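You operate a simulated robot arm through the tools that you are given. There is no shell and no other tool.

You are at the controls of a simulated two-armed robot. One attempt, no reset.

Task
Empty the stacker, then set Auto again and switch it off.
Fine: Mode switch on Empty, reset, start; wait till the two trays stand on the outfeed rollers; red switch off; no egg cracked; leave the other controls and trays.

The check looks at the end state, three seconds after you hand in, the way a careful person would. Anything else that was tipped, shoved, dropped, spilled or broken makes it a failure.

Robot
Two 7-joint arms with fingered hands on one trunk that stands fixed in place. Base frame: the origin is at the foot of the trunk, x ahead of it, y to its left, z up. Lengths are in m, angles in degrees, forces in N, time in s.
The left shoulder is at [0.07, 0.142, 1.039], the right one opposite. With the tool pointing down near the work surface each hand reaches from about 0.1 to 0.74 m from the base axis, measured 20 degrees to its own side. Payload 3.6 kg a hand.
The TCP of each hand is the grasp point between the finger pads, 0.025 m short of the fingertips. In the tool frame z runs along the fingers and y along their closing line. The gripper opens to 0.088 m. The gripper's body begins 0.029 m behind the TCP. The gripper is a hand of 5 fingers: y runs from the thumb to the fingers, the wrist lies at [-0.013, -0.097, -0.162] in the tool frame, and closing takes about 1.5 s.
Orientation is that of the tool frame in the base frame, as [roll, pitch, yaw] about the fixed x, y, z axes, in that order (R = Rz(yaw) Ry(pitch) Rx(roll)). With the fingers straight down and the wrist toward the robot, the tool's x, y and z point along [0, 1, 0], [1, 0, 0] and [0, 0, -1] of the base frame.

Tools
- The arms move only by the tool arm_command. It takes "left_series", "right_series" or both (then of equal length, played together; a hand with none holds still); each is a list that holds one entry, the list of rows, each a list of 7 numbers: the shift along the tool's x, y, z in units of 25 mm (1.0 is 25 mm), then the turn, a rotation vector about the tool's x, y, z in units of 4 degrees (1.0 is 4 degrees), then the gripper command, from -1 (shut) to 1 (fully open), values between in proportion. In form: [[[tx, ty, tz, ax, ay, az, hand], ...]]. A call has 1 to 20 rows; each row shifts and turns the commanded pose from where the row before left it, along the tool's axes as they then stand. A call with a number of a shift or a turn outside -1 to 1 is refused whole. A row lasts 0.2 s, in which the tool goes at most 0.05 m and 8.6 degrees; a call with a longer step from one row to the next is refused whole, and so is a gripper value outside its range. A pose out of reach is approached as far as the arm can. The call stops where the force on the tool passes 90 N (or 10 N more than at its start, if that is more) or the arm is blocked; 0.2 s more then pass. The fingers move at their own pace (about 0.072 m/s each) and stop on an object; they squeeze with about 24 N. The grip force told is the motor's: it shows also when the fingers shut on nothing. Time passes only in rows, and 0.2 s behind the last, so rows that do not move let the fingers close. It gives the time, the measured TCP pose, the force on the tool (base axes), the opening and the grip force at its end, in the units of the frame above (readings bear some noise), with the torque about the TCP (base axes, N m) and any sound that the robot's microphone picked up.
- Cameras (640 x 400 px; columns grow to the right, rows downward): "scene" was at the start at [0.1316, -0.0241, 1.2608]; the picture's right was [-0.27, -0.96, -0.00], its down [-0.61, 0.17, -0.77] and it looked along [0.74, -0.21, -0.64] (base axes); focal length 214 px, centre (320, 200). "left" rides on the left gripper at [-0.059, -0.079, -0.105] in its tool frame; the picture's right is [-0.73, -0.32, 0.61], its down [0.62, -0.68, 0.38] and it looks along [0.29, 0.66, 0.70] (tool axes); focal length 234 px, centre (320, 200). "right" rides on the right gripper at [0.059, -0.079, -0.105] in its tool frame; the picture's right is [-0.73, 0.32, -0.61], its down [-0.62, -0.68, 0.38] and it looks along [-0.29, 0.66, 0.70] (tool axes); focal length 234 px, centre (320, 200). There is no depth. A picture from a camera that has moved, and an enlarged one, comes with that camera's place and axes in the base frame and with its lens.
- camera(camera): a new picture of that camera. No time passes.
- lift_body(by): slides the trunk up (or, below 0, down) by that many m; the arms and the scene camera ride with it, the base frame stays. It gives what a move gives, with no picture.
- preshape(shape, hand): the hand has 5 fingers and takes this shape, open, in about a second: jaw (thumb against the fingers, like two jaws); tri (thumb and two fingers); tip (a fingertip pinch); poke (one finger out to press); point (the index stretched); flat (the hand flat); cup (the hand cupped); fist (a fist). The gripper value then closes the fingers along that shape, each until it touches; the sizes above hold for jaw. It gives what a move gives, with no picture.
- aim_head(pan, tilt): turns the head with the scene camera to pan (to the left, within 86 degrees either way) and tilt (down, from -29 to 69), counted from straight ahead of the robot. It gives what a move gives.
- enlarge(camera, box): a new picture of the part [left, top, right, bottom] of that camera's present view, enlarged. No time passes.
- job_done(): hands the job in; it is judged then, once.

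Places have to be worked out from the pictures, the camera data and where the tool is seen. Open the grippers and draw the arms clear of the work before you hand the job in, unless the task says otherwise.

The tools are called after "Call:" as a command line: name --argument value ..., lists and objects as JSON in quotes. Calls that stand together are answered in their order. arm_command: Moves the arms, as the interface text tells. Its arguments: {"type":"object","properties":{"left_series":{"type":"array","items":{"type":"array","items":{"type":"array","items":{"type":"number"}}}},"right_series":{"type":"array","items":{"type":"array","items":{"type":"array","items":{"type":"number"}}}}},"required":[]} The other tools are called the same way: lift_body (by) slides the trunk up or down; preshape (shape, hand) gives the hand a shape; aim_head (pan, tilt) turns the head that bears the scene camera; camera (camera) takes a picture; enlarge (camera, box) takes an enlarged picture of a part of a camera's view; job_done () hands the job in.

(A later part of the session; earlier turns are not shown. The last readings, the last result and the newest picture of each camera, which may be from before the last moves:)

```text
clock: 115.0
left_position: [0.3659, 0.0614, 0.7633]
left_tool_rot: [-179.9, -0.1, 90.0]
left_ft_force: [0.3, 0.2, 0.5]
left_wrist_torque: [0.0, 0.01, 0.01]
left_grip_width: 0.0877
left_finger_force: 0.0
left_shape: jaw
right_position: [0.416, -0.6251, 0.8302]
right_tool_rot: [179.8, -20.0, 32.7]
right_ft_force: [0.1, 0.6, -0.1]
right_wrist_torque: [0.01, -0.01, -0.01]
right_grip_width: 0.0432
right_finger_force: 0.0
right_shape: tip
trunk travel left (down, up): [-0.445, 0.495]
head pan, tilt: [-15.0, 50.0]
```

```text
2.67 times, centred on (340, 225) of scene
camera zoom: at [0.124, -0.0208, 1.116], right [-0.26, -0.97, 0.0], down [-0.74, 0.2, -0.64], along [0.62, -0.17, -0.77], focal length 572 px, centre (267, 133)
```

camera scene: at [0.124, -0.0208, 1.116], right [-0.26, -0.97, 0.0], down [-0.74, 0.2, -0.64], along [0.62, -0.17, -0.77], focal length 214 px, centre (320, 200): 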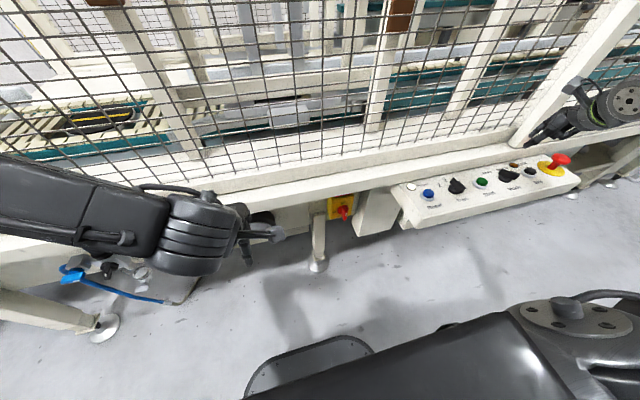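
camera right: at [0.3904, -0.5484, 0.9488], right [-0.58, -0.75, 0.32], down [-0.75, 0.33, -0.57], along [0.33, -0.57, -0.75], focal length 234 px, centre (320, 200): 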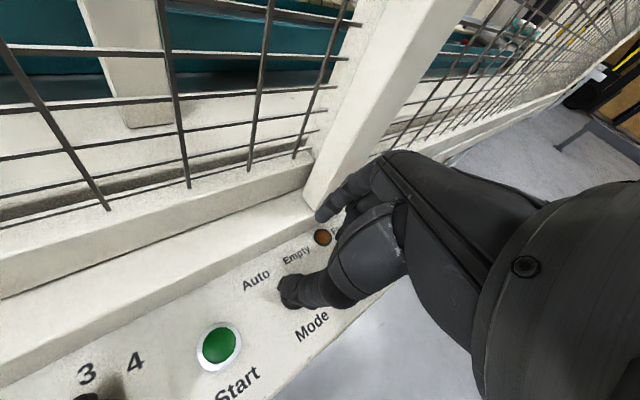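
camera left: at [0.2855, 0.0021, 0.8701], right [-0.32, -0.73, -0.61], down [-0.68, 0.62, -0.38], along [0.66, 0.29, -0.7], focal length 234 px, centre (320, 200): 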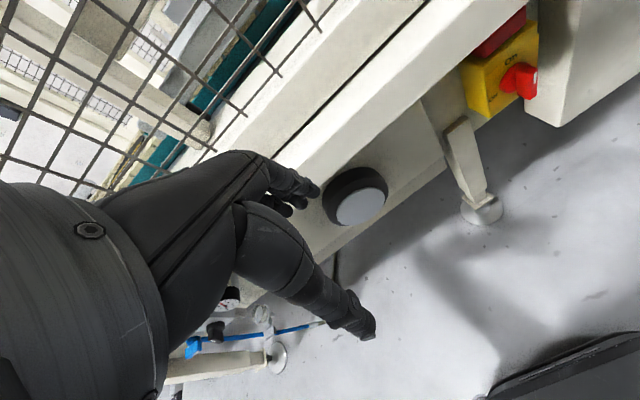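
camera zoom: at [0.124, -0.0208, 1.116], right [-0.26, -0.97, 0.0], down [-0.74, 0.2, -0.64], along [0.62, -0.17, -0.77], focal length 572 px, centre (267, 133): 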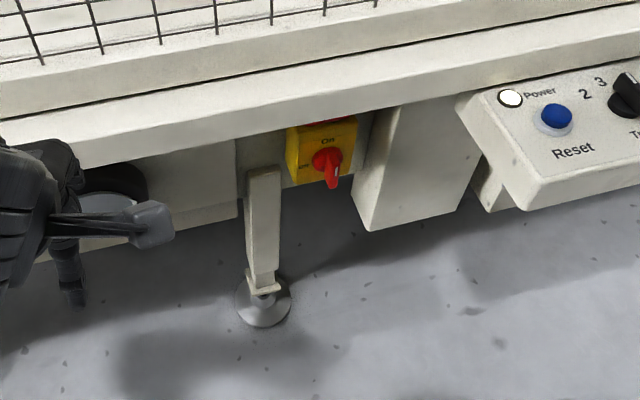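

The switch handle's front is near (0.507, −0.212, 0.537), recessed below the beam, so I'll push its top end leftward with the index finger, hand pointing forward-down. First I'll bring the right hand back to yaw 90 and carry it over to y≈−0.22, high.

Call:
arm_command --right_series '[[[0, 0, 0, 0.342, 0, -0.94, 0.0], [0, 0, 0, 0.342, 0, -0.94, 0.0], [0, 0, 0, 0.342, 0, -0.94, 0.0], [0, 0, 0, 0.342, 0, -0.94, 0.0], [0, 0, 0, 0.342, 0, -0.94, 0.0], [0, 0, 0, 0.342, 0, -0.94, 0.0], [0, 0, 0, 0.342, 0, -0.94, 0.0], [0, 0, 0, 0.342, 0, -0.94, 0.0], [0, 0, 0, 0, -1, 0, 0.0], [0, 0, 0, 0, -1, 0, 0.0], [0, 0, 0, 0, -1, 0, 0.0], [0, 0, 0, 0, -1, 0, 0.0], [0, 0, 0, 0, -1, 0, 0.0], [0, 0, 0, 0, 0, -1, 0.0], [0, 0, 0, 0, 0, -1, 0.0], [0, 0, 0, 0, 0, -1, 0.0], [0, 0, 0, 0, 0, -1, 0.0], [0, 0, 0, 0, 0, -1, 0.0], [0, 0, 0, 0, 0, -1, 0.0], [0, 0, 0, 0, 0, -0.33, 0.0]]]'

Call:
arm_command --right_series '[[[0.953, -0.038, -0.047, 0, 0, 0, 0.0], [0.953, -0.038, -0.047, 0, 0, 0, 0.0], [0.953, -0.038, -0.047, 0, 0, 0, 0.0], [0.953, -0.038, -0.047, 0, 0, 0, 0.0], [0.953, -0.038, -0.047, 0, 0, 0, 0.0], [0.953, -0.038, -0.047, 0, 0, 0, 0.0], [0.953, -0.038, -0.047, 0, 0, 0, 0.0], [0.953, -0.038, -0.047, 0, 0, 0, 0.0], [0.953, -0.038, -0.047, 0, 0, 0, 0.0], [0.953, -0.038, -0.047, 0, 0, 0, 0.0], [0.953, -0.038, -0.047, 0, 0, 0, 0.0], [0.953, -0.038, -0.047, 0, 0, 0, 0.0], [0.953, -0.038, -0.047, 0, 0, 0, 0.0], [0.953, -0.038, -0.047, 0, 0, 0, 0.0], [0.953, -0.038, -0.047, 0, 0, 0, 0.0], [0.953, -0.038, -0.047, 0, 0, 0, 0.0], [0.953, -0.038, -0.047, 0, 0, 0, 0.0]]]'

Call:
camera --camera "scene"

Call:
camera --camera "right"

```text
clock: 119.2
left_position: [0.3657, 0.0606, 0.7644]
left_tool_rot: [-179.9, -0.1, 90.0]
left_ft_force: [0.8, 0.4, 0.0]
left_wrist_torque: [-0.02, 0.02, -0.01]
left_grip_width: 0.0876
left_finger_force: 0.0
left_shape: jaw
right_position: [0.4167, -0.6269, 0.831]
right_tool_rot: [180.0, 0.1, 90.1]
right_ft_force: [-0.1, -0.2, 0.2]
right_wrist_torque: [-0.03, -0.03, -0.01]
right_grip_width: 0.0439
right_finger_force: 0.0
right_shape: tip
trunk travel left (down, up): [-0.445, 0.495]
head pan, tilt: [-15.0, 50.0]
```

```text
clock: 122.8
left_position: [0.3652, 0.0618, 0.7647]
left_tool_rot: [-179.8, 0.0, 90.0]
left_ft_force: [0.9, 0.3, 0.8]
left_wrist_torque: [0.01, 0.01, 0.0]
left_grip_width: 0.0877
left_finger_force: 0.0
left_shape: jaw
right_position: [0.4046, -0.2403, 0.8468]
right_tool_rot: [-180.0, 0.1, 89.9]
right_ft_force: [0.2, -0.9, 0.0]
right_wrist_torque: [0.02, 0.0, -0.03]
right_grip_width: 0.0435
right_finger_force: 0.0
right_shape: tip
right hand out of reach, approached as far as the arm can: row 14, 15
trunk travel left (down, up): [-0.445, 0.495]
head pan, tilt: [-15.0, 50.0]
```

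```text
taken
camera scene: at [0.1243, -0.0201, 1.1159], right [-0.26, -0.97, 0.0], down [-0.74, 0.2, -0.64], along [0.62, -0.17, -0.77], focal length 214 px, centre (320, 200)
```

scene: 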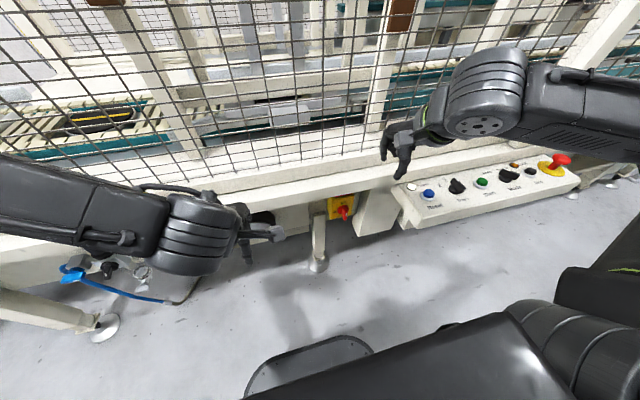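

```text
taken
camera right: at [0.3261, -0.1809, 0.9514], right [0.32, -0.73, 0.61], down [-0.68, -0.62, -0.38], along [0.66, -0.29, -0.7], focal length 234 px, centre (320, 200)
```

right: 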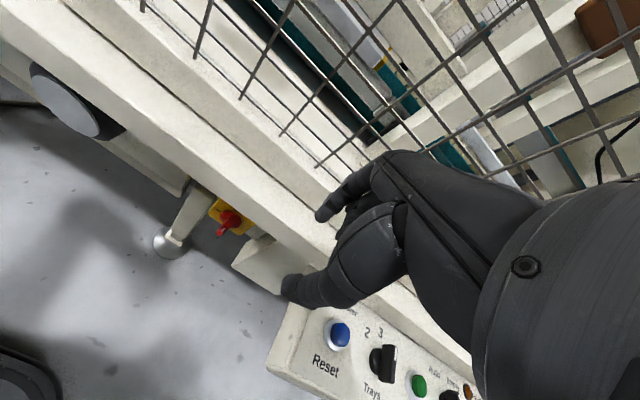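

The right hand is at (0.405, −0.240, 0.847). Its camera sees the switch from a new angle, so I'll enlarge it for better triangulation.

Call:
enlarge --camera "right" --box '[192, 190, 272, 240]'

Call:
enlarge --camera "scene" --box '[312, 185, 376, 225]'

```text
8.00 times, centred on (232, 215) of right
camera zoom: at [0.3261, -0.1809, 0.9514], right [0.32, -0.73, 0.61], down [-0.68, -0.62, -0.38], along [0.66, -0.29, -0.7], focal length 1873 px, centre (1024, 80)
```

zoom: 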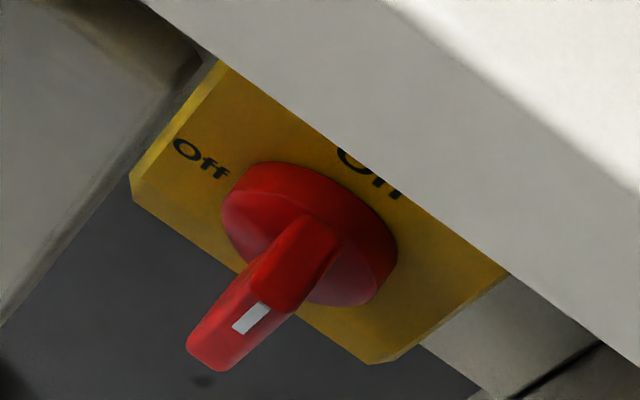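

```text
10.00 times, centred on (344, 205) of scene
camera zoom: at [0.1243, -0.0201, 1.1159], right [-0.26, -0.97, 0.0], down [-0.74, 0.2, -0.64], along [0.62, -0.17, -0.77], focal length 2145 px, centre (80, 150)
```

zoom: 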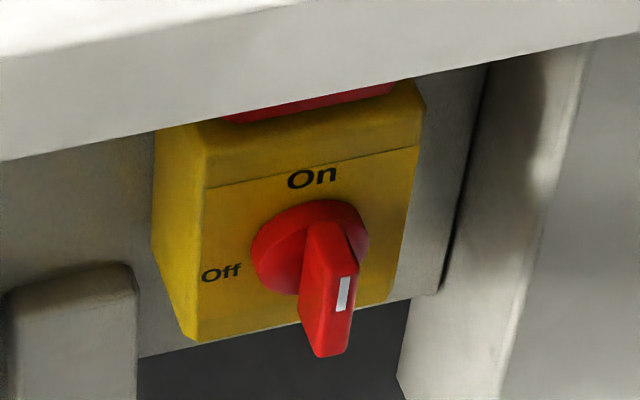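

Better fix: the switch axis is at about (y −0.2075, z 0.546), handle front face x≈0.50, from z 0.517 to ~0.57. I'll now tilt the hand 50° forward here and check it's reachable.

Call:
arm_command --right_series '[[[0, 0, 0, -0.962, 0, 0, 0.0], [0, 0, 0, -0.962, 0, 0, 0.0], [0, 0, 0, -0.962, 0, 0, 0.0], [0, 0, 0, -0.962, 0, 0, 0.0], [0, 0, 0, -0.962, 0, 0, 0.0], [0, 0, 0, -0.962, 0, 0, 0.0], [0, 0, 0, -0.962, 0, 0, 0.0], [0, 0, 0, -0.962, 0, 0, 0.0], [0, 0, 0, -0.962, 0, 0, 0.0], [0, 0, 0, -0.962, 0, 0, 0.0], [0, 0, 0, -0.962, 0, 0, 0.0], [0, 0, 0, -0.962, 0, 0, 0.0], [0, 0, 0, -0.962, 0, 0, 0.0]]]'

Call:
camera --camera "scene"

Call:
camera --camera "right"

```text
clock: 125.6
left_position: [0.3642, 0.0624, 0.7645]
left_tool_rot: [179.9, 0.0, 90.0]
left_ft_force: [0.0, 1.1, -0.4]
left_wrist_torque: [0.01, 0.0, -0.01]
left_grip_width: 0.0876
left_finger_force: 0.1
left_shape: jaw
right_position: [0.4874, -0.2585, 0.8699]
right_tool_rot: [129.8, 0.1, 90.0]
right_ft_force: [-14.4, 3.6, -1.2]
right_wrist_torque: [-0.03, -0.01, 0.2]
right_grip_width: 0.036
right_finger_force: 0.1
right_shape: tip
right hand out of reach, approached as far as the arm can: row 2, 3, 4, 5, 6, 7, 8, 9, 10, 11, 12
trunk travel left (down, up): [-0.445, 0.495]
head pan, tilt: [-15.0, 50.0]
```

```text
taken
camera scene: at [0.1217, -0.02, 1.1162], right [-0.26, -0.97, 0.0], down [-0.74, 0.2, -0.64], along [0.62, -0.17, -0.76], focal length 214 px, centre (320, 200)
```

scene: 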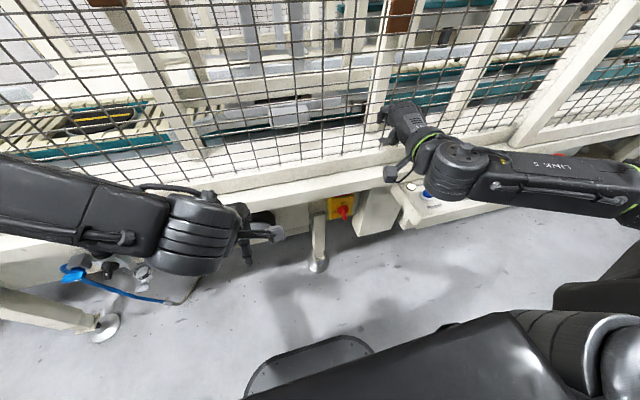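

```text
taken
camera right: at [0.3567, -0.2008, 0.8755], right [-0.26, -0.73, 0.64], down [-0.14, -0.62, -0.77], along [0.96, -0.29, 0.06], focal length 234 px, centre (320, 200)
```

right: 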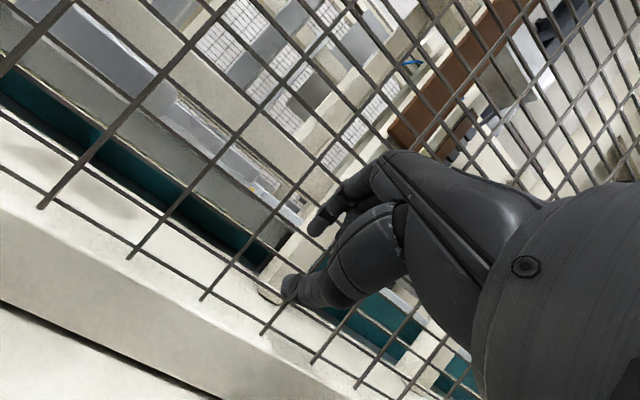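

The tilt pushed the hand forward against the fence mesh (14 N) because the wrist was too near the shoulder. I'll back straight off in small steps and re-check.

Call:
arm_command --right_series '[[[0, -0.384, -0.46, 0.3, 0, 0, 0.0], [0, -0.384, -0.46, 0.3, 0, 0, 0.0]]]'

Call:
camera --camera "right"

Call:
enlarge --camera "scene" --box '[340, 80, 500, 220]'

```text
clock: 126.2
left_position: [0.3639, 0.0605, 0.7655]
left_tool_rot: [-179.9, -0.1, 90.0]
left_ft_force: [0.2, 0.0, 0.2]
left_wrist_torque: [0.01, -0.02, 0.02]
left_grip_width: 0.0878
left_finger_force: 0.1
left_shape: jaw
right_position: [0.4852, -0.2694, 0.87]
right_tool_rot: [132.2, 0.1, 90.0]
right_ft_force: [-8.5, 2.9, -1.1]
right_wrist_torque: [0.01, 0.03, 0.14]
right_grip_width: 0.0374
right_finger_force: 0.1
right_shape: tip
right hand out of reach, approached as far as the arm can: row 1, 2
trunk travel left (down, up): [-0.445, 0.495]
head pan, tilt: [-15.0, 50.0]
```

```text
taken
camera right: at [0.3546, -0.2094, 0.8812], right [-0.23, -0.72, 0.65], down [-0.17, -0.62, -0.76], along [0.96, -0.29, 0.02], focal length 234 px, centre (320, 200)
```

right: 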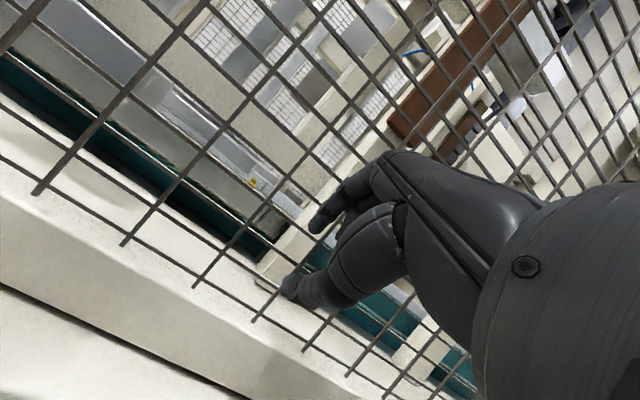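

```text
2.86 times, centred on (420, 150) of scene
camera zoom: at [0.1226, -0.0201, 1.1161], right [-0.26, -0.97, 0.0], down [-0.74, 0.2, -0.64], along [0.62, -0.17, -0.77], focal length 613 px, centre (34, 343)
```

zoom: 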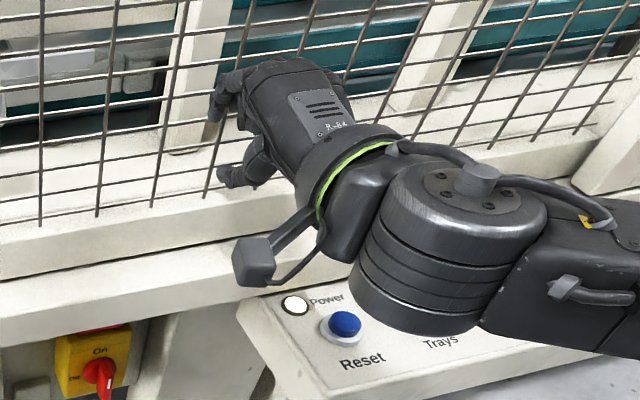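

Backing up made the arm slide right, which eases the fold. I'll move right and back together (small steps) to get off the mesh.

Call:
arm_command --right_series '[[[-0.6, -0.384, -0.46, 0.3, 0, 0, 0.0], [-0.8, -0.384, -0.46, 0.3, 0, 0, 0.0], [-0.8, -0.384, -0.46, 0.3, 0, 0, 0.0]]]'

Call:
camera --camera "right"

```text
clock: 127.0
left_position: [0.3653, 0.0609, 0.7636]
left_tool_rot: [179.9, 0.0, 90.1]
left_ft_force: [0.6, 0.1, -0.2]
left_wrist_torque: [0.02, 0.0, 0.02]
left_grip_width: 0.0878
left_finger_force: 0.1
left_shape: jaw
right_position: [0.4535, -0.3295, 0.873]
right_tool_rot: [136.0, 0.1, 90.0]
right_ft_force: [-0.3, 0.3, -0.6]
right_wrist_torque: [-0.04, 0.01, -0.04]
right_grip_width: 0.0435
right_finger_force: 0.0
right_shape: tip
right hand out of reach, approached as far as the arm can: row 1, 2
trunk travel left (down, up): [-0.445, 0.495]
head pan, tilt: [-15.0, 50.0]
```

```text
taken
camera right: at [0.3247, -0.2705, 0.8925], right [-0.19, -0.73, 0.66], down [-0.22, -0.62, -0.75], along [0.96, -0.29, -0.04], focal length 234 px, centre (320, 200)
```

right: 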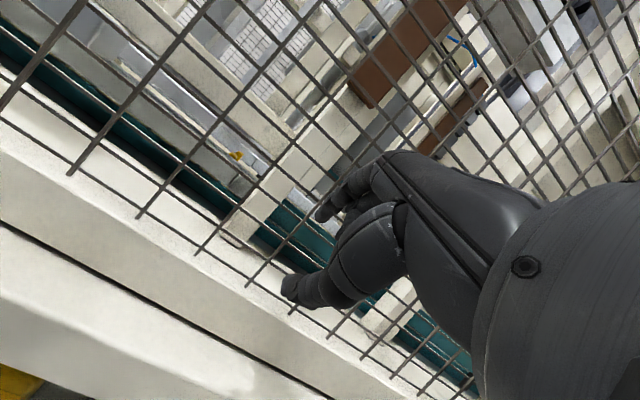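

Free of the mesh now with no force. I'll back off further, then raise the trunk 0.2 m so the arm has room to work low in front of the switch.

Call:
arm_command --right_series '[[[-0.5, -0.43, -0.42, 0, 0, 0, 0.0], [-0.5, -0.43, -0.42, 0, 0, 0, 0.0], [-0.3, -0.2, -0.2, 0, 0, 0, 0.0]]]'

Call:
lift_body --by 0.2

Call:
camera --camera "scene"

```text
clock: 127.8
left_position: [0.3637, 0.0604, 0.7641]
left_tool_rot: [-179.9, -0.1, 89.9]
left_ft_force: [0.0, -1.9, -0.5]
left_wrist_torque: [-0.01, 0.01, 0.01]
left_grip_width: 0.0879
left_finger_force: 0.1
left_shape: jaw
right_position: [0.4234, -0.3678, 0.873]
right_tool_rot: [135.9, 0.1, 90.0]
right_ft_force: [-0.8, -0.3, -0.8]
right_wrist_torque: [-0.03, 0.01, -0.01]
right_grip_width: 0.0437
right_finger_force: 0.0
right_shape: tip
right hand out of reach, approached as far as the arm can: row 1, 2
trunk travel left (down, up): [-0.445, 0.495]
head pan, tilt: [-15.0, 50.0]
```

```text
clock: 130.0
left_position: [0.3659, 0.0602, 0.9645]
left_tool_rot: [-179.9, -0.1, 90.0]
left_ft_force: [-0.1, 0.2, -0.9]
left_wrist_torque: [-0.01, -0.02, 0.0]
left_grip_width: 0.0878
left_finger_force: 0.0
left_shape: jaw
right_position: [0.424, -0.3674, 1.0728]
right_tool_rot: [136.0, 0.1, 89.9]
right_ft_force: [0.8, -0.4, 0.2]
right_wrist_torque: [0.01, 0.01, 0.01]
right_grip_width: 0.0436
right_finger_force: 0.0
right_shape: tip
trunk travel left (down, up): [-0.645, 0.295]
head pan, tilt: [-15.0, 50.0]
```

```text
taken
camera scene: at [0.1241, -0.0207, 1.3159], right [-0.26, -0.97, 0.0], down [-0.74, 0.2, -0.64], along [0.62, -0.17, -0.77], focal length 214 px, centre (320, 200)
```

scene: 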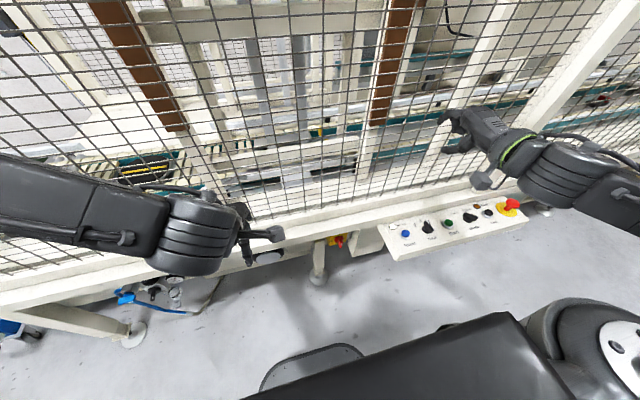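

Trunk is up; the right hand is at (0.424, −0.367, 1.073). I'll bring the hand down to z≈0.82 over the panel's left end, staying clear of panel and fence.

Call:
arm_command --right_series '[[[0, -0.849, 0.725, 0, 0, 0, 0.0], [0, -0.849, 0.725, 0, 0, 0, 0.0], [0, -0.849, 0.725, 0, 0, 0, 0.0], [0, -0.849, 0.725, 0, 0, 0, 0.0], [0, -0.849, 0.725, 0, 0, 0, 0.0], [0, -0.849, 0.725, 0, 0, 0, 0.0], [0, -0.849, 0.725, 0, 0, 0, 0.0], [0, -0.849, 0.725, 0, 0, 0, 0.0], [0, -0.849, 0.725, 0, 0, 0, 0.0]]]'

Call:
camera --camera "scene"

Call:
camera --camera "right"

```text
clock: 132.0
left_position: [0.365, 0.0603, 0.9638]
left_tool_rot: [-179.9, -0.1, 90.0]
left_ft_force: [0.2, -0.3, 0.6]
left_wrist_torque: [0.0, -0.01, -0.02]
left_grip_width: 0.0876
left_finger_force: 0.0
left_shape: jaw
right_position: [0.3987, -0.3667, 0.8221]
right_tool_rot: [135.9, 0.0, 90.0]
right_ft_force: [0.5, 0.0, 0.7]
right_wrist_torque: [0.01, 0.03, 0.01]
right_grip_width: 0.0437
right_finger_force: 0.1
right_shape: tip
trunk travel left (down, up): [-0.645, 0.295]
head pan, tilt: [-15.0, 50.0]
```

```text
taken
camera scene: at [0.1245, -0.021, 1.3159], right [-0.26, -0.97, 0.0], down [-0.74, 0.2, -0.64], along [0.62, -0.17, -0.77], focal length 214 px, centre (320, 200)
```

scene: 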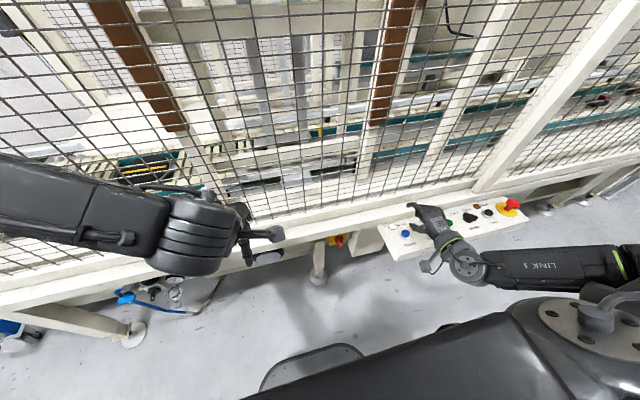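

```text
taken
camera right: at [0.2696, -0.3086, 0.842], right [-0.19, -0.73, 0.66], down [-0.22, -0.62, -0.75], along [0.96, -0.29, -0.04], focal length 234 px, centre (320, 200)
```

right: 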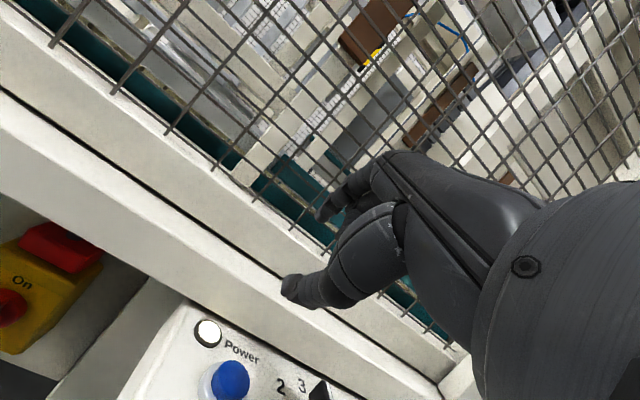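

Good, no reach problem now. I'll move left to y≈−0.22 at this height, watching for reach flags.

Call:
arm_command --right_series '[[[0.98, 0, 0, 0, 0, 0, 0.0], [0.98, 0, 0, 0, 0, 0, 0.0], [0.98, 0, 0, 0, 0, 0, 0.0]]]'

Call:
arm_command --right_series '[[[0.98, 0, 0, 0, 0, 0, 0.0], [0.98, 0, 0, 0, 0, 0, 0.0], [0.9, 0, 0, 0, 0, 0, 0.0]]]'

Call:
camera --camera "scene"

Call:
camera --camera "right"

```text
clock: 132.8
left_position: [0.3648, 0.0624, 0.964]
left_tool_rot: [180.0, 0.0, 90.0]
left_ft_force: [0.8, 0.5, 0.0]
left_wrist_torque: [0.01, 0.01, -0.01]
left_grip_width: 0.0875
left_finger_force: 0.0
left_shape: jaw
right_position: [0.4, -0.2946, 0.822]
right_tool_rot: [135.9, 0.1, 89.9]
right_ft_force: [-0.5, 0.1, -0.1]
right_wrist_torque: [-0.02, 0.03, 0.0]
right_grip_width: 0.0435
right_finger_force: 0.0
right_shape: tip
trunk travel left (down, up): [-0.645, 0.295]
head pan, tilt: [-15.0, 50.0]
```

```text
clock: 133.6
left_position: [0.3653, 0.061, 0.9636]
left_tool_rot: [-179.8, 0.0, 90.0]
left_ft_force: [0.1, 1.1, 0.2]
left_wrist_torque: [-0.02, -0.01, 0.0]
left_grip_width: 0.0875
left_finger_force: 0.0
left_shape: jaw
right_position: [0.3995, -0.2224, 0.8232]
right_tool_rot: [135.9, 0.1, 90.0]
right_ft_force: [0.5, 0.1, 0.3]
right_wrist_torque: [0.04, -0.02, -0.02]
right_grip_width: 0.0438
right_finger_force: 0.1
right_shape: tip
trunk travel left (down, up): [-0.645, 0.295]
head pan, tilt: [-15.0, 50.0]
```

```text
taken
camera scene: at [0.1241, -0.0204, 1.316], right [-0.26, -0.97, 0.0], down [-0.74, 0.2, -0.64], along [0.62, -0.17, -0.77], focal length 214 px, centre (320, 200)
```

scene: 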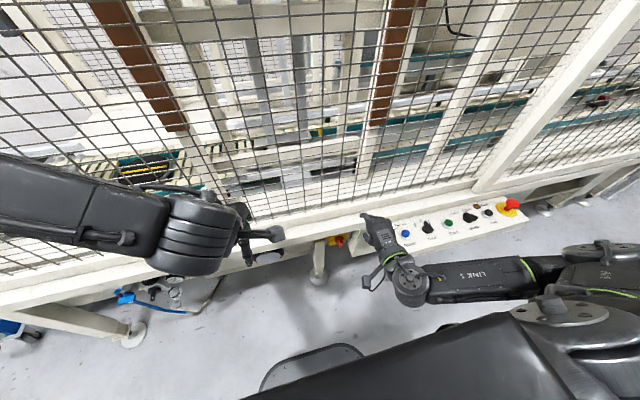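

```text
taken
camera right: at [0.271, -0.1637, 0.8424], right [-0.19, -0.72, 0.66], down [-0.22, -0.62, -0.75], along [0.96, -0.29, -0.04], focal length 234 px, centre (320, 200)
```

right: 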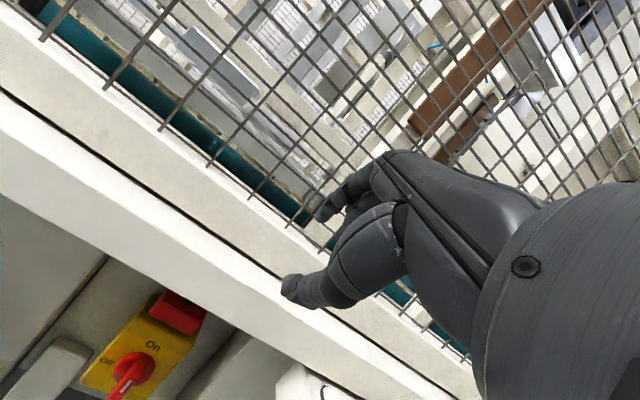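

Reached (0.400, −0.222, 0.823) cleanly; the switch is visible below. I'll descend in front of the beam in two stages toward z≈0.57.

Call:
arm_command --right_series '[[[-0.056, -0.788, 0.783, 0, 0, 0, 0.0], [-0.056, -0.788, 0.783, 0, 0, 0, 0.0], [-0.056, -0.788, 0.783, 0, 0, 0, 0.0], [-0.056, -0.788, 0.783, 0, 0, 0, 0.0], [-0.056, -0.788, 0.783, 0, 0, 0, 0.0]]]'

Call:
camera --camera "scene"

Call:
camera --camera "right"

```text
clock: 134.8
left_position: [0.365, 0.0609, 0.9641]
left_tool_rot: [-179.8, 0.0, 89.9]
left_ft_force: [0.0, -0.8, -0.3]
left_wrist_torque: [-0.03, -0.02, 0.0]
left_grip_width: 0.0878
left_finger_force: 0.1
left_shape: jaw
right_position: [0.3976, -0.2303, 0.6832]
right_tool_rot: [135.9, 0.1, 89.9]
right_ft_force: [0.2, -0.7, 0.2]
right_wrist_torque: [-0.01, -0.01, -0.03]
right_grip_width: 0.0435
right_finger_force: 0.0
right_shape: tip
trunk travel left (down, up): [-0.645, 0.295]
head pan, tilt: [-15.0, 50.0]
```

```text
taken
camera scene: at [0.1239, -0.0206, 1.316], right [-0.26, -0.97, 0.0], down [-0.74, 0.2, -0.64], along [0.62, -0.17, -0.77], focal length 214 px, centre (320, 200)
```

scene: 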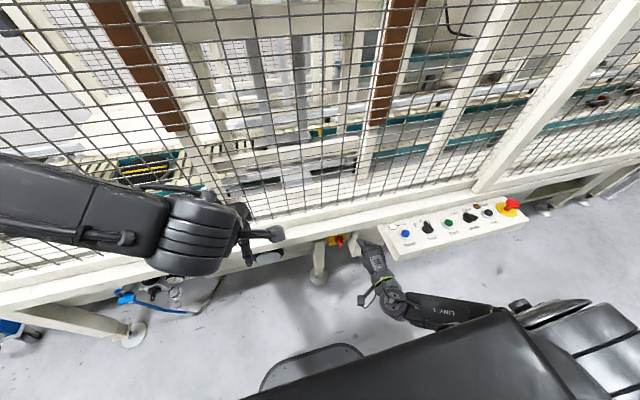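

```text
taken
camera right: at [0.2683, -0.1718, 0.7032], right [-0.19, -0.72, 0.66], down [-0.22, -0.62, -0.75], along [0.96, -0.29, -0.04], focal length 234 px, centre (320, 200)
```

right: 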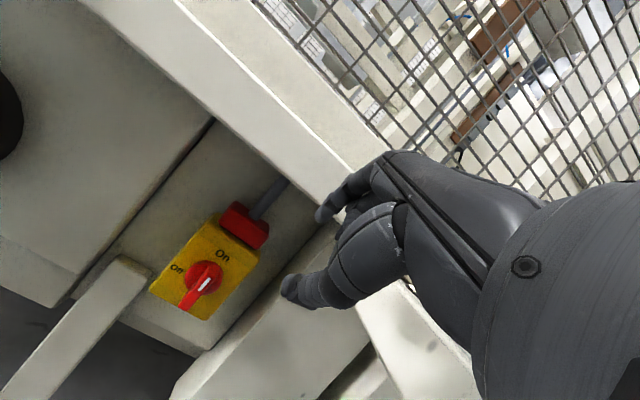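

Clear frontal view of the switch: pointer up at On, Off at its left. I'll enlarge it to fix the handle's position from this camera.

Call:
enlarge --camera "right" --box '[144, 200, 304, 320]'

Call:
enlarge --camera "scene" --box '[304, 220, 384, 270]'

```text
3.33 times, centred on (224, 260) of right
camera zoom: at [0.2683, -0.1718, 0.7032], right [-0.19, -0.72, 0.66], down [-0.22, -0.62, -0.75], along [0.96, -0.29, -0.04], focal length 781 px, centre (640, 0)
```

zoom: 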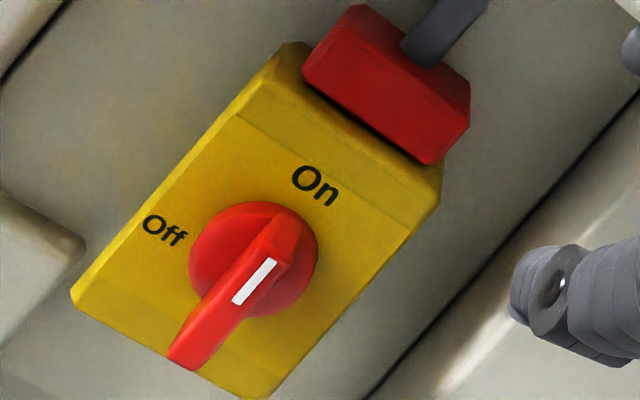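

```text
8.00 times, centred on (344, 245) of scene
camera zoom: at [0.1239, -0.0206, 1.316], right [-0.26, -0.97, 0.0], down [-0.74, 0.2, -0.64], along [0.62, -0.17, -0.77], focal length 1716 px, centre (128, -160)
```

zoom: 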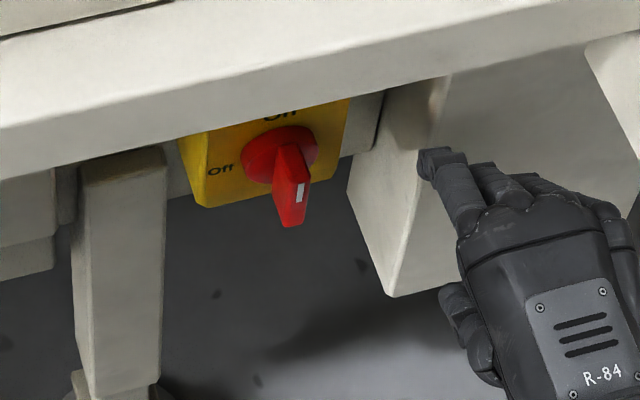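

Handle pinned down: axis (y −0.2085, z 0.539), front face x≈0.501, ±22 mm long. I'll increase the tilt to 60° and go down/forward so the index tip sits in front-right of the handle's top end.

Call:
arm_command --right_series '[[[0, 0, 0, -1, 0, 0, 0.0], [0, 0, 0, -1, 0, 0, 0.0], [0, 0, 0, -1, 0, 0, 0.0], [0, 0, 0, -1, 0, 0, 0.0], [0.0, -0.786, 0.846, 0, 0, 0, 0.0], [0.0, -0.786, 0.846, 0, 0, 0, 0.0], [0.0, -0.786, 0.846, 0, 0, 0, 0.0], [0.0, -0.786, 0.846, 0, 0, 0, 0.0], [0.0, -0.786, 0.846, 0, 0, 0, 0.0]]]'

Call:
camera --camera "right"

Call:
enlarge --camera "scene" --box '[304, 220, 400, 280]'

```text
clock: 136.8
left_position: [0.3647, 0.063, 0.9632]
left_tool_rot: [-179.9, 0.0, 90.0]
left_ft_force: [0.7, -0.1, -0.2]
left_wrist_torque: [-0.03, 0.0, 0.01]
left_grip_width: 0.0878
left_finger_force: 0.0
left_shape: jaw
right_position: [0.4412, -0.229, 0.5459]
right_tool_rot: [119.9, 0.0, 90.0]
right_ft_force: [0.6, -0.5, -0.5]
right_wrist_torque: [-0.02, -0.02, 0.0]
right_grip_width: 0.0435
right_finger_force: 0.1
right_shape: tip
trunk travel left (down, up): [-0.645, 0.295]
head pan, tilt: [-15.0, 50.0]
```

```text
taken
camera right: at [0.31, -0.1699, 0.5291], right [-0.37, -0.73, 0.58], down [-0.01, -0.62, -0.78], along [0.93, -0.29, 0.22], focal length 234 px, centre (320, 200)
```

right: 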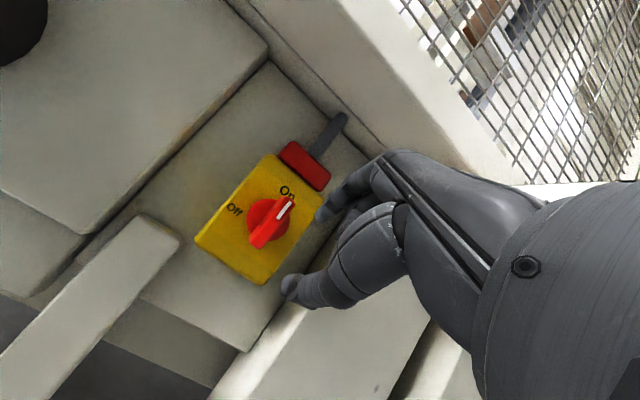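

```text
6.67 times, centred on (352, 250) of scene
camera zoom: at [0.125, -0.0193, 1.3159], right [-0.26, -0.97, 0.0], down [-0.74, 0.2, -0.64], along [0.62, -0.17, -0.77], focal length 1430 px, centre (107, -133)
```

zoom: 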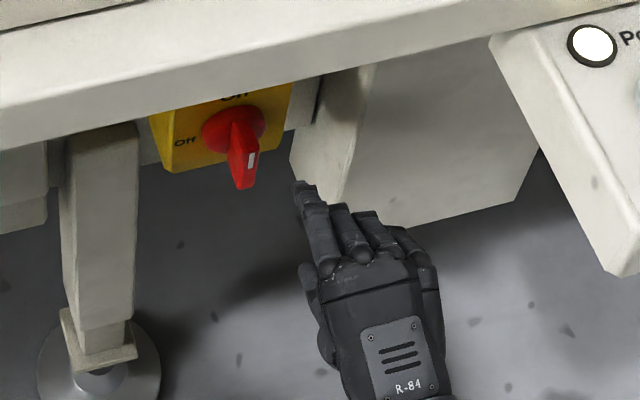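

The index tip (≈0.480, −0.230, 0.557) is just right of and in front of the handle. I'll advance 34 mm so it lies beside the handle's top end, then look.

Call:
arm_command --right_series '[[[0, 0.27, 0.629, 0, 0, 0, 0.0], [0, 0.27, 0.629, 0, 0, 0, 0.0]]]'

Call:
enlarge --camera "right" --box '[190, 150, 350, 250]'

Call:
enlarge --camera "scene" --box '[312, 225, 376, 265]'

```text
clock: 137.4
left_position: [0.3654, 0.061, 0.9646]
left_tool_rot: [-180.0, -0.1, 90.0]
left_ft_force: [-0.9, -0.2, 0.0]
left_wrist_torque: [0.03, 0.0, -0.02]
left_grip_width: 0.0877
left_finger_force: 0.1
left_shape: jaw
right_position: [0.4623, -0.2291, 0.5489]
right_tool_rot: [120.0, 0.0, 89.9]
right_ft_force: [-0.1, -0.8, -0.1]
right_wrist_torque: [0.0, 0.0, 0.04]
right_grip_width: 0.0438
right_finger_force: 0.0
right_shape: tip
right hand out of reach, approached as far as the arm can: row 1, 2
trunk travel left (down, up): [-0.645, 0.295]
head pan, tilt: [-15.0, 50.0]
```

```text
4.00 times, centred on (270, 200) of right
camera zoom: at [0.3328, -0.1701, 0.5331], right [-0.37, -0.72, 0.58], down [-0.01, -0.62, -0.78], along [0.93, -0.29, 0.22], focal length 937 px, centre (520, 200)
```

zoom: 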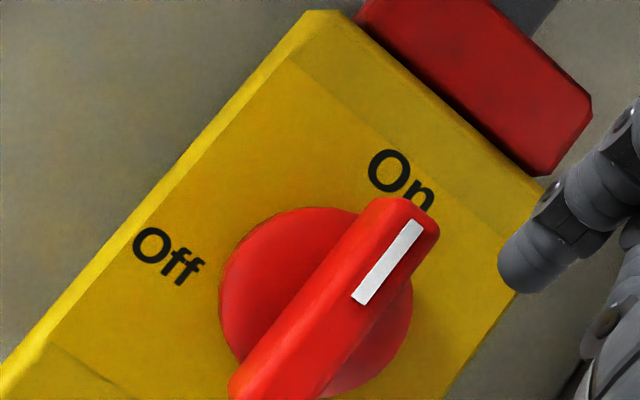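

```text
10.00 times, centred on (344, 245) of scene
camera zoom: at [0.1236, -0.0208, 1.316], right [-0.26, -0.97, 0.0], down [-0.74, 0.2, -0.64], along [0.62, -0.17, -0.77], focal length 2145 px, centre (80, -250)
```

zoom: 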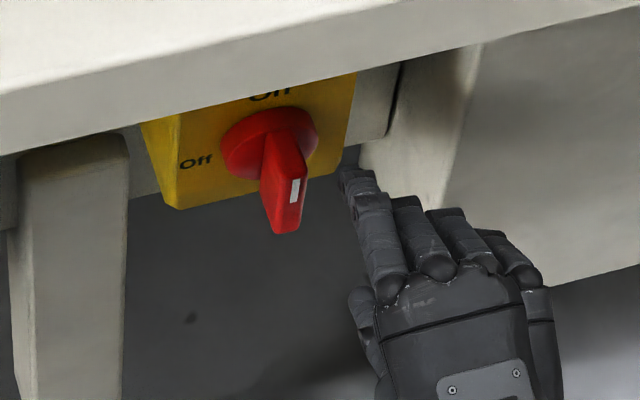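

The arm is at its limit at x 0.462 because the trunk is high. I'll back out from under the beam, raise the hand 0.12 m and lower the trunk 0.12 m to regain reach.

Call:
arm_command --right_series '[[[0, -0.5, -0.866, 0, 0, 0, 0.0], [0, -0.5, -0.866, 0, 0, 0, 0.0], [0, 0.831, -0.48, 0, 0, 0, 0.0], [0, 0.831, -0.48, 0, 0, 0, 0.0], [0, 0.831, -0.48, 0, 0, 0, 0.0], [0, 0.831, -0.48, 0, 0, 0, 0.0], [0, 0.831, -0.48, 0, 0, 0, 0.0]]]'

Call:
camera --camera "right"

```text
clock: 139.0
left_position: [0.3649, 0.0612, 0.9634]
left_tool_rot: [-179.9, 0.0, 90.0]
left_ft_force: [-0.2, -0.6, 0.0]
left_wrist_torque: [-0.04, -0.01, -0.02]
left_grip_width: 0.0876
left_finger_force: 0.0
left_shape: jaw
right_position: [0.412, -0.2287, 0.6697]
right_tool_rot: [119.8, 0.1, 90.0]
right_ft_force: [-0.2, -0.6, 0.4]
right_wrist_torque: [-0.02, 0.0, -0.01]
right_grip_width: 0.0441
right_finger_force: 0.0
right_shape: tip
trunk travel left (down, up): [-0.645, 0.295]
head pan, tilt: [-15.0, 50.0]
```

```text
taken
camera right: at [0.2824, -0.1706, 0.6527], right [-0.37, -0.72, 0.58], down [-0.01, -0.62, -0.78], along [0.93, -0.29, 0.22], focal length 234 px, centre (320, 200)
```

right: 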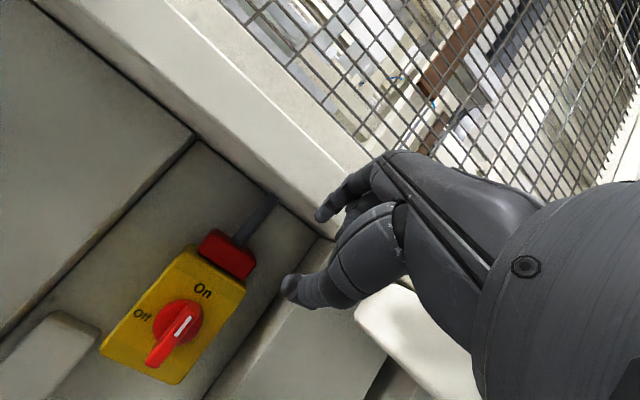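

Hand is at (0.412, −0.229, 0.670) clear of the beam. I'll lower the trunk by 0.12 m.

Call:
lift_body --by -0.12

Call:
arm_command --right_series '[[[0, 0.25, 0.43, 0, 0, 0, 0.0], [0, 0.25, 0.43, 0, 0, 0, 0.0]]]'

Call:
enlarge --camera "right" --box '[190, 150, 350, 250]'

Call:
camera --camera "scene"

```text
clock: 140.5
left_position: [0.3643, 0.0607, 0.8446]
left_tool_rot: [-179.9, 0.1, 90.0]
left_ft_force: [0.0, 0.2, 0.5]
left_wrist_torque: [0.02, 0.03, 0.02]
left_grip_width: 0.0877
left_finger_force: 0.0
left_shape: jaw
right_position: [0.4114, -0.2292, 0.5493]
right_tool_rot: [119.9, 0.0, 90.1]
right_ft_force: [0.1, 0.2, -0.5]
right_wrist_torque: [-0.01, -0.01, 0.01]
right_grip_width: 0.0434
right_finger_force: 0.1
right_shape: tip
trunk travel left (down, up): [-0.525, 0.415]
head pan, tilt: [-15.0, 50.0]
```

```text
clock: 141.1
left_position: [0.3661, 0.0608, 0.8438]
left_tool_rot: [-179.9, 0.0, 90.1]
left_ft_force: [0.4, 0.2, -0.3]
left_wrist_torque: [-0.05, 0.02, 0.02]
left_grip_width: 0.0876
left_finger_force: 0.1
left_shape: jaw
right_position: [0.4375, -0.2289, 0.5498]
right_tool_rot: [119.9, 0.1, 90.0]
right_ft_force: [0.5, 0.2, -0.7]
right_wrist_torque: [-0.02, -0.02, 0.0]
right_grip_width: 0.0438
right_finger_force: 0.0
right_shape: tip
trunk travel left (down, up): [-0.525, 0.415]
head pan, tilt: [-15.0, 50.0]
```

```text
4.00 times, centred on (270, 200) of right
camera zoom: at [0.3075, -0.17, 0.5325], right [-0.37, -0.72, 0.58], down [-0.01, -0.62, -0.78], along [0.93, -0.29, 0.22], focal length 937 px, centre (520, 200)
```

zoom: 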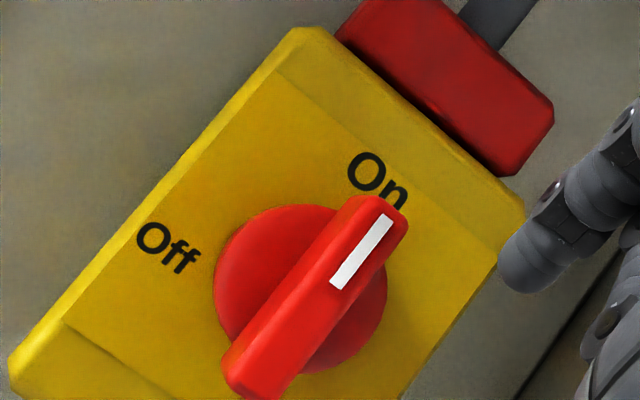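

```text
taken
camera scene: at [0.1241, -0.0206, 1.196], right [-0.26, -0.97, 0.0], down [-0.74, 0.2, -0.64], along [0.62, -0.17, -0.77], focal length 214 px, centre (320, 200)
```

scene: 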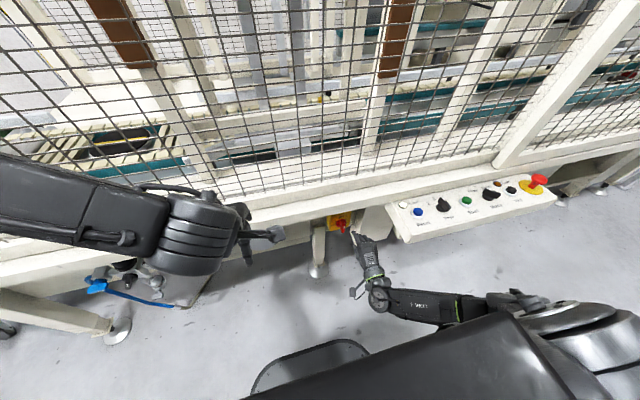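

Now at (0.4375, −0.229, 0.550) with reach to spare. I'll advance to x≈0.475 so the index tip lies beside the handle's top end.

Call:
arm_command --right_series '[[[0, 0.254, 0.72, 0, 0, 0, 0.0], [0, 0.254, 0.72, 0, 0, 0, 0.0]]]'

Call:
enlarge --camera "right" --box '[190, 150, 350, 250]'

Call:
enlarge --camera "scene" --box '[312, 205, 376, 245]'

```text
clock: 141.7
left_position: [0.3662, 0.0609, 0.8444]
left_tool_rot: [-179.9, 0.0, 90.0]
left_ft_force: [0.2, -0.1, -0.3]
left_wrist_torque: [0.02, 0.03, -0.04]
left_grip_width: 0.0877
left_finger_force: 0.1
left_shape: jaw
right_position: [0.4743, -0.2299, 0.5431]
right_tool_rot: [119.9, 0.0, 90.2]
right_ft_force: [0.7, -0.3, 0.4]
right_wrist_torque: [0.04, 0.02, 0.02]
right_grip_width: 0.0437
right_finger_force: 0.1
right_shape: tip
trunk travel left (down, up): [-0.525, 0.415]
head pan, tilt: [-15.0, 50.0]
```

```text
4.00 times, centred on (270, 200) of right
camera zoom: at [0.3449, -0.1702, 0.5256], right [-0.37, -0.73, 0.58], down [-0.01, -0.62, -0.78], along [0.93, -0.29, 0.22], focal length 937 px, centre (520, 200)
```

zoom: 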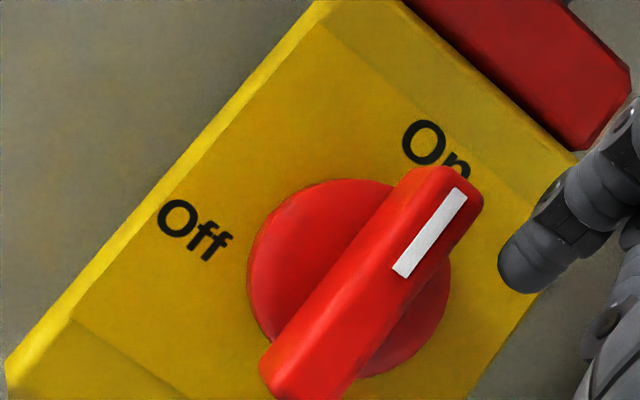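

```text
10.00 times, centred on (344, 225) of scene
camera zoom: at [0.1242, -0.0205, 1.196], right [-0.26, -0.97, 0.0], down [-0.74, 0.2, -0.64], along [0.62, -0.17, -0.77], focal length 2145 px, centre (80, -50)
```

zoom: 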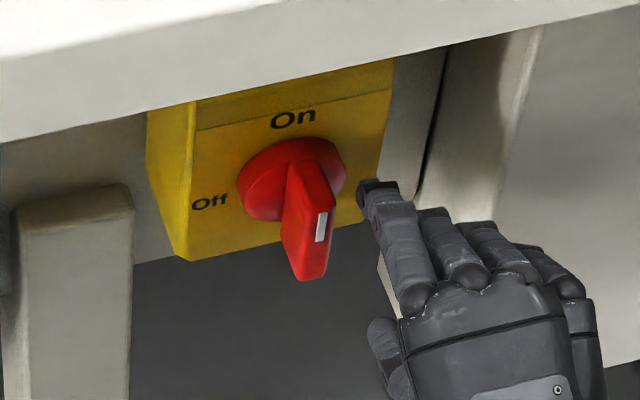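

Index tip is ~17 mm right of the handle and 6 mm below its top, as intended. I'll push left to start turning it and read the force.

Call:
arm_command --right_series '[[[0.3, 0.03, -0.02, 0, 0, 0, 0.0], [0.22, 0.035, -0.02, 0, 0, 0, 0.0], [0.22, 0.035, -0.02, 0, 0, 0, 0.0]]]'

Call:
enlarge --camera "right" --box '[190, 150, 350, 250]'

Call:
enlarge --camera "scene" --box '[312, 205, 376, 245]'

```text
clock: 142.5
left_position: [0.3644, 0.061, 0.8438]
left_tool_rot: [-179.9, -0.1, 90.1]
left_ft_force: [0.4, -0.9, -0.1]
left_wrist_torque: [0.0, -0.01, -0.02]
left_grip_width: 0.0876
left_finger_force: 0.0
left_shape: jaw
right_position: [0.4755, -0.2115, 0.5446]
right_tool_rot: [120.0, 0.1, 89.9]
right_ft_force: [-0.4, -6.6, -1.0]
right_wrist_torque: [0.13, 0.02, -0.18]
right_grip_width: 0.0433
right_finger_force: 0.1
right_shape: tip
trunk travel left (down, up): [-0.525, 0.415]
head pan, tilt: [-15.0, 50.0]
```

```text
4.00 times, centred on (270, 200) of right
camera zoom: at [0.3447, -0.1526, 0.5279], right [-0.37, -0.72, 0.58], down [-0.01, -0.62, -0.78], along [0.93, -0.29, 0.22], focal length 937 px, centre (520, 200)
```

zoom: 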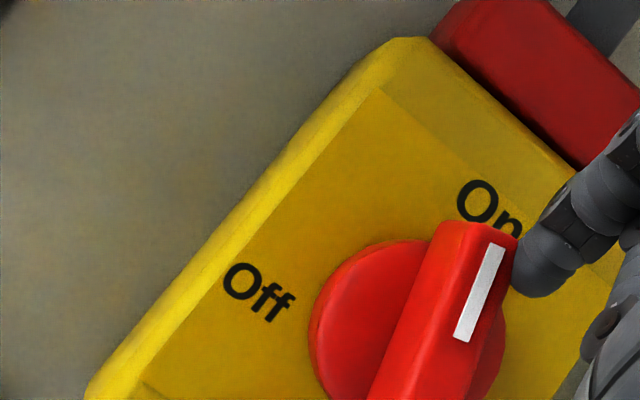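

```text
10.00 times, centred on (344, 225) of scene
camera zoom: at [0.1241, -0.0213, 1.1959], right [-0.26, -0.97, 0.0], down [-0.74, 0.2, -0.64], along [0.62, -0.17, -0.77], focal length 2145 px, centre (80, -50)
```

zoom: 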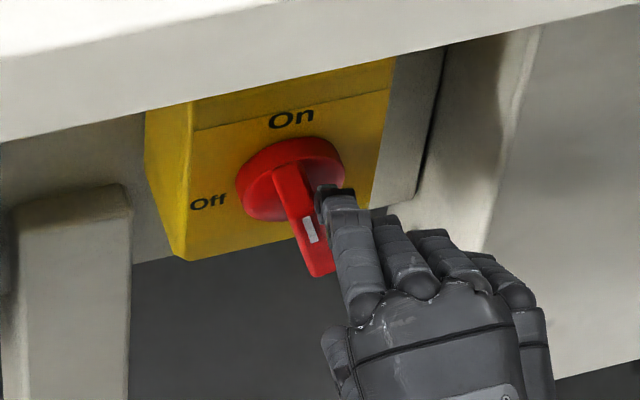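

It's turning easily (6.6 N). I'll continue pushing left along the arc and then down.

Call:
arm_command --right_series '[[[0.22, 0.0, 0.0, 0, 0, 0, 0.0], [0.22, -0.05, 0.03, 0, 0, 0, 0.0], [0.2, -0.08, 0.05, 0, 0, 0, 0.0]]]'

Call:
enlarge --camera "right" --box '[190, 150, 350, 250]'

Call:
enlarge --camera "scene" --box '[312, 205, 376, 245]'

```text
clock: 143.3
left_position: [0.3653, 0.0603, 0.845]
left_tool_rot: [-179.7, -0.1, 90.1]
left_ft_force: [-1.3, -1.3, 0.6]
left_wrist_torque: [0.01, 0.0, 0.0]
left_grip_width: 0.0878
left_finger_force: 0.1
left_shape: jaw
right_position: [0.4756, -0.196, 0.5421]
right_tool_rot: [119.9, 0.0, 90.0]
right_ft_force: [-1.0, -4.4, 1.6]
right_wrist_torque: [0.07, -0.06, -0.2]
right_grip_width: 0.046
right_finger_force: 0.0
right_shape: tip
trunk travel left (down, up): [-0.525, 0.415]
head pan, tilt: [-15.0, 50.0]
```

```text
4.00 times, centred on (270, 200) of right
camera zoom: at [0.3449, -0.1359, 0.5249], right [-0.37, -0.73, 0.58], down [-0.01, -0.62, -0.78], along [0.93, -0.29, 0.22], focal length 937 px, centre (520, 200)
```

zoom: 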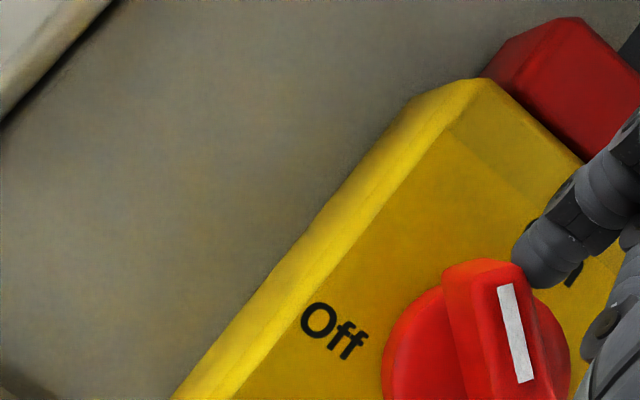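

```text
10.00 times, centred on (344, 225) of scene
camera zoom: at [0.1237, -0.021, 1.196], right [-0.26, -0.97, 0.0], down [-0.74, 0.2, -0.64], along [0.62, -0.17, -0.77], focal length 2145 px, centre (80, -50)
```

zoom: 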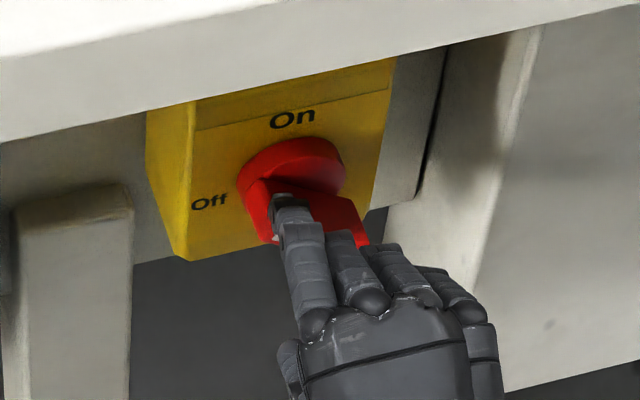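

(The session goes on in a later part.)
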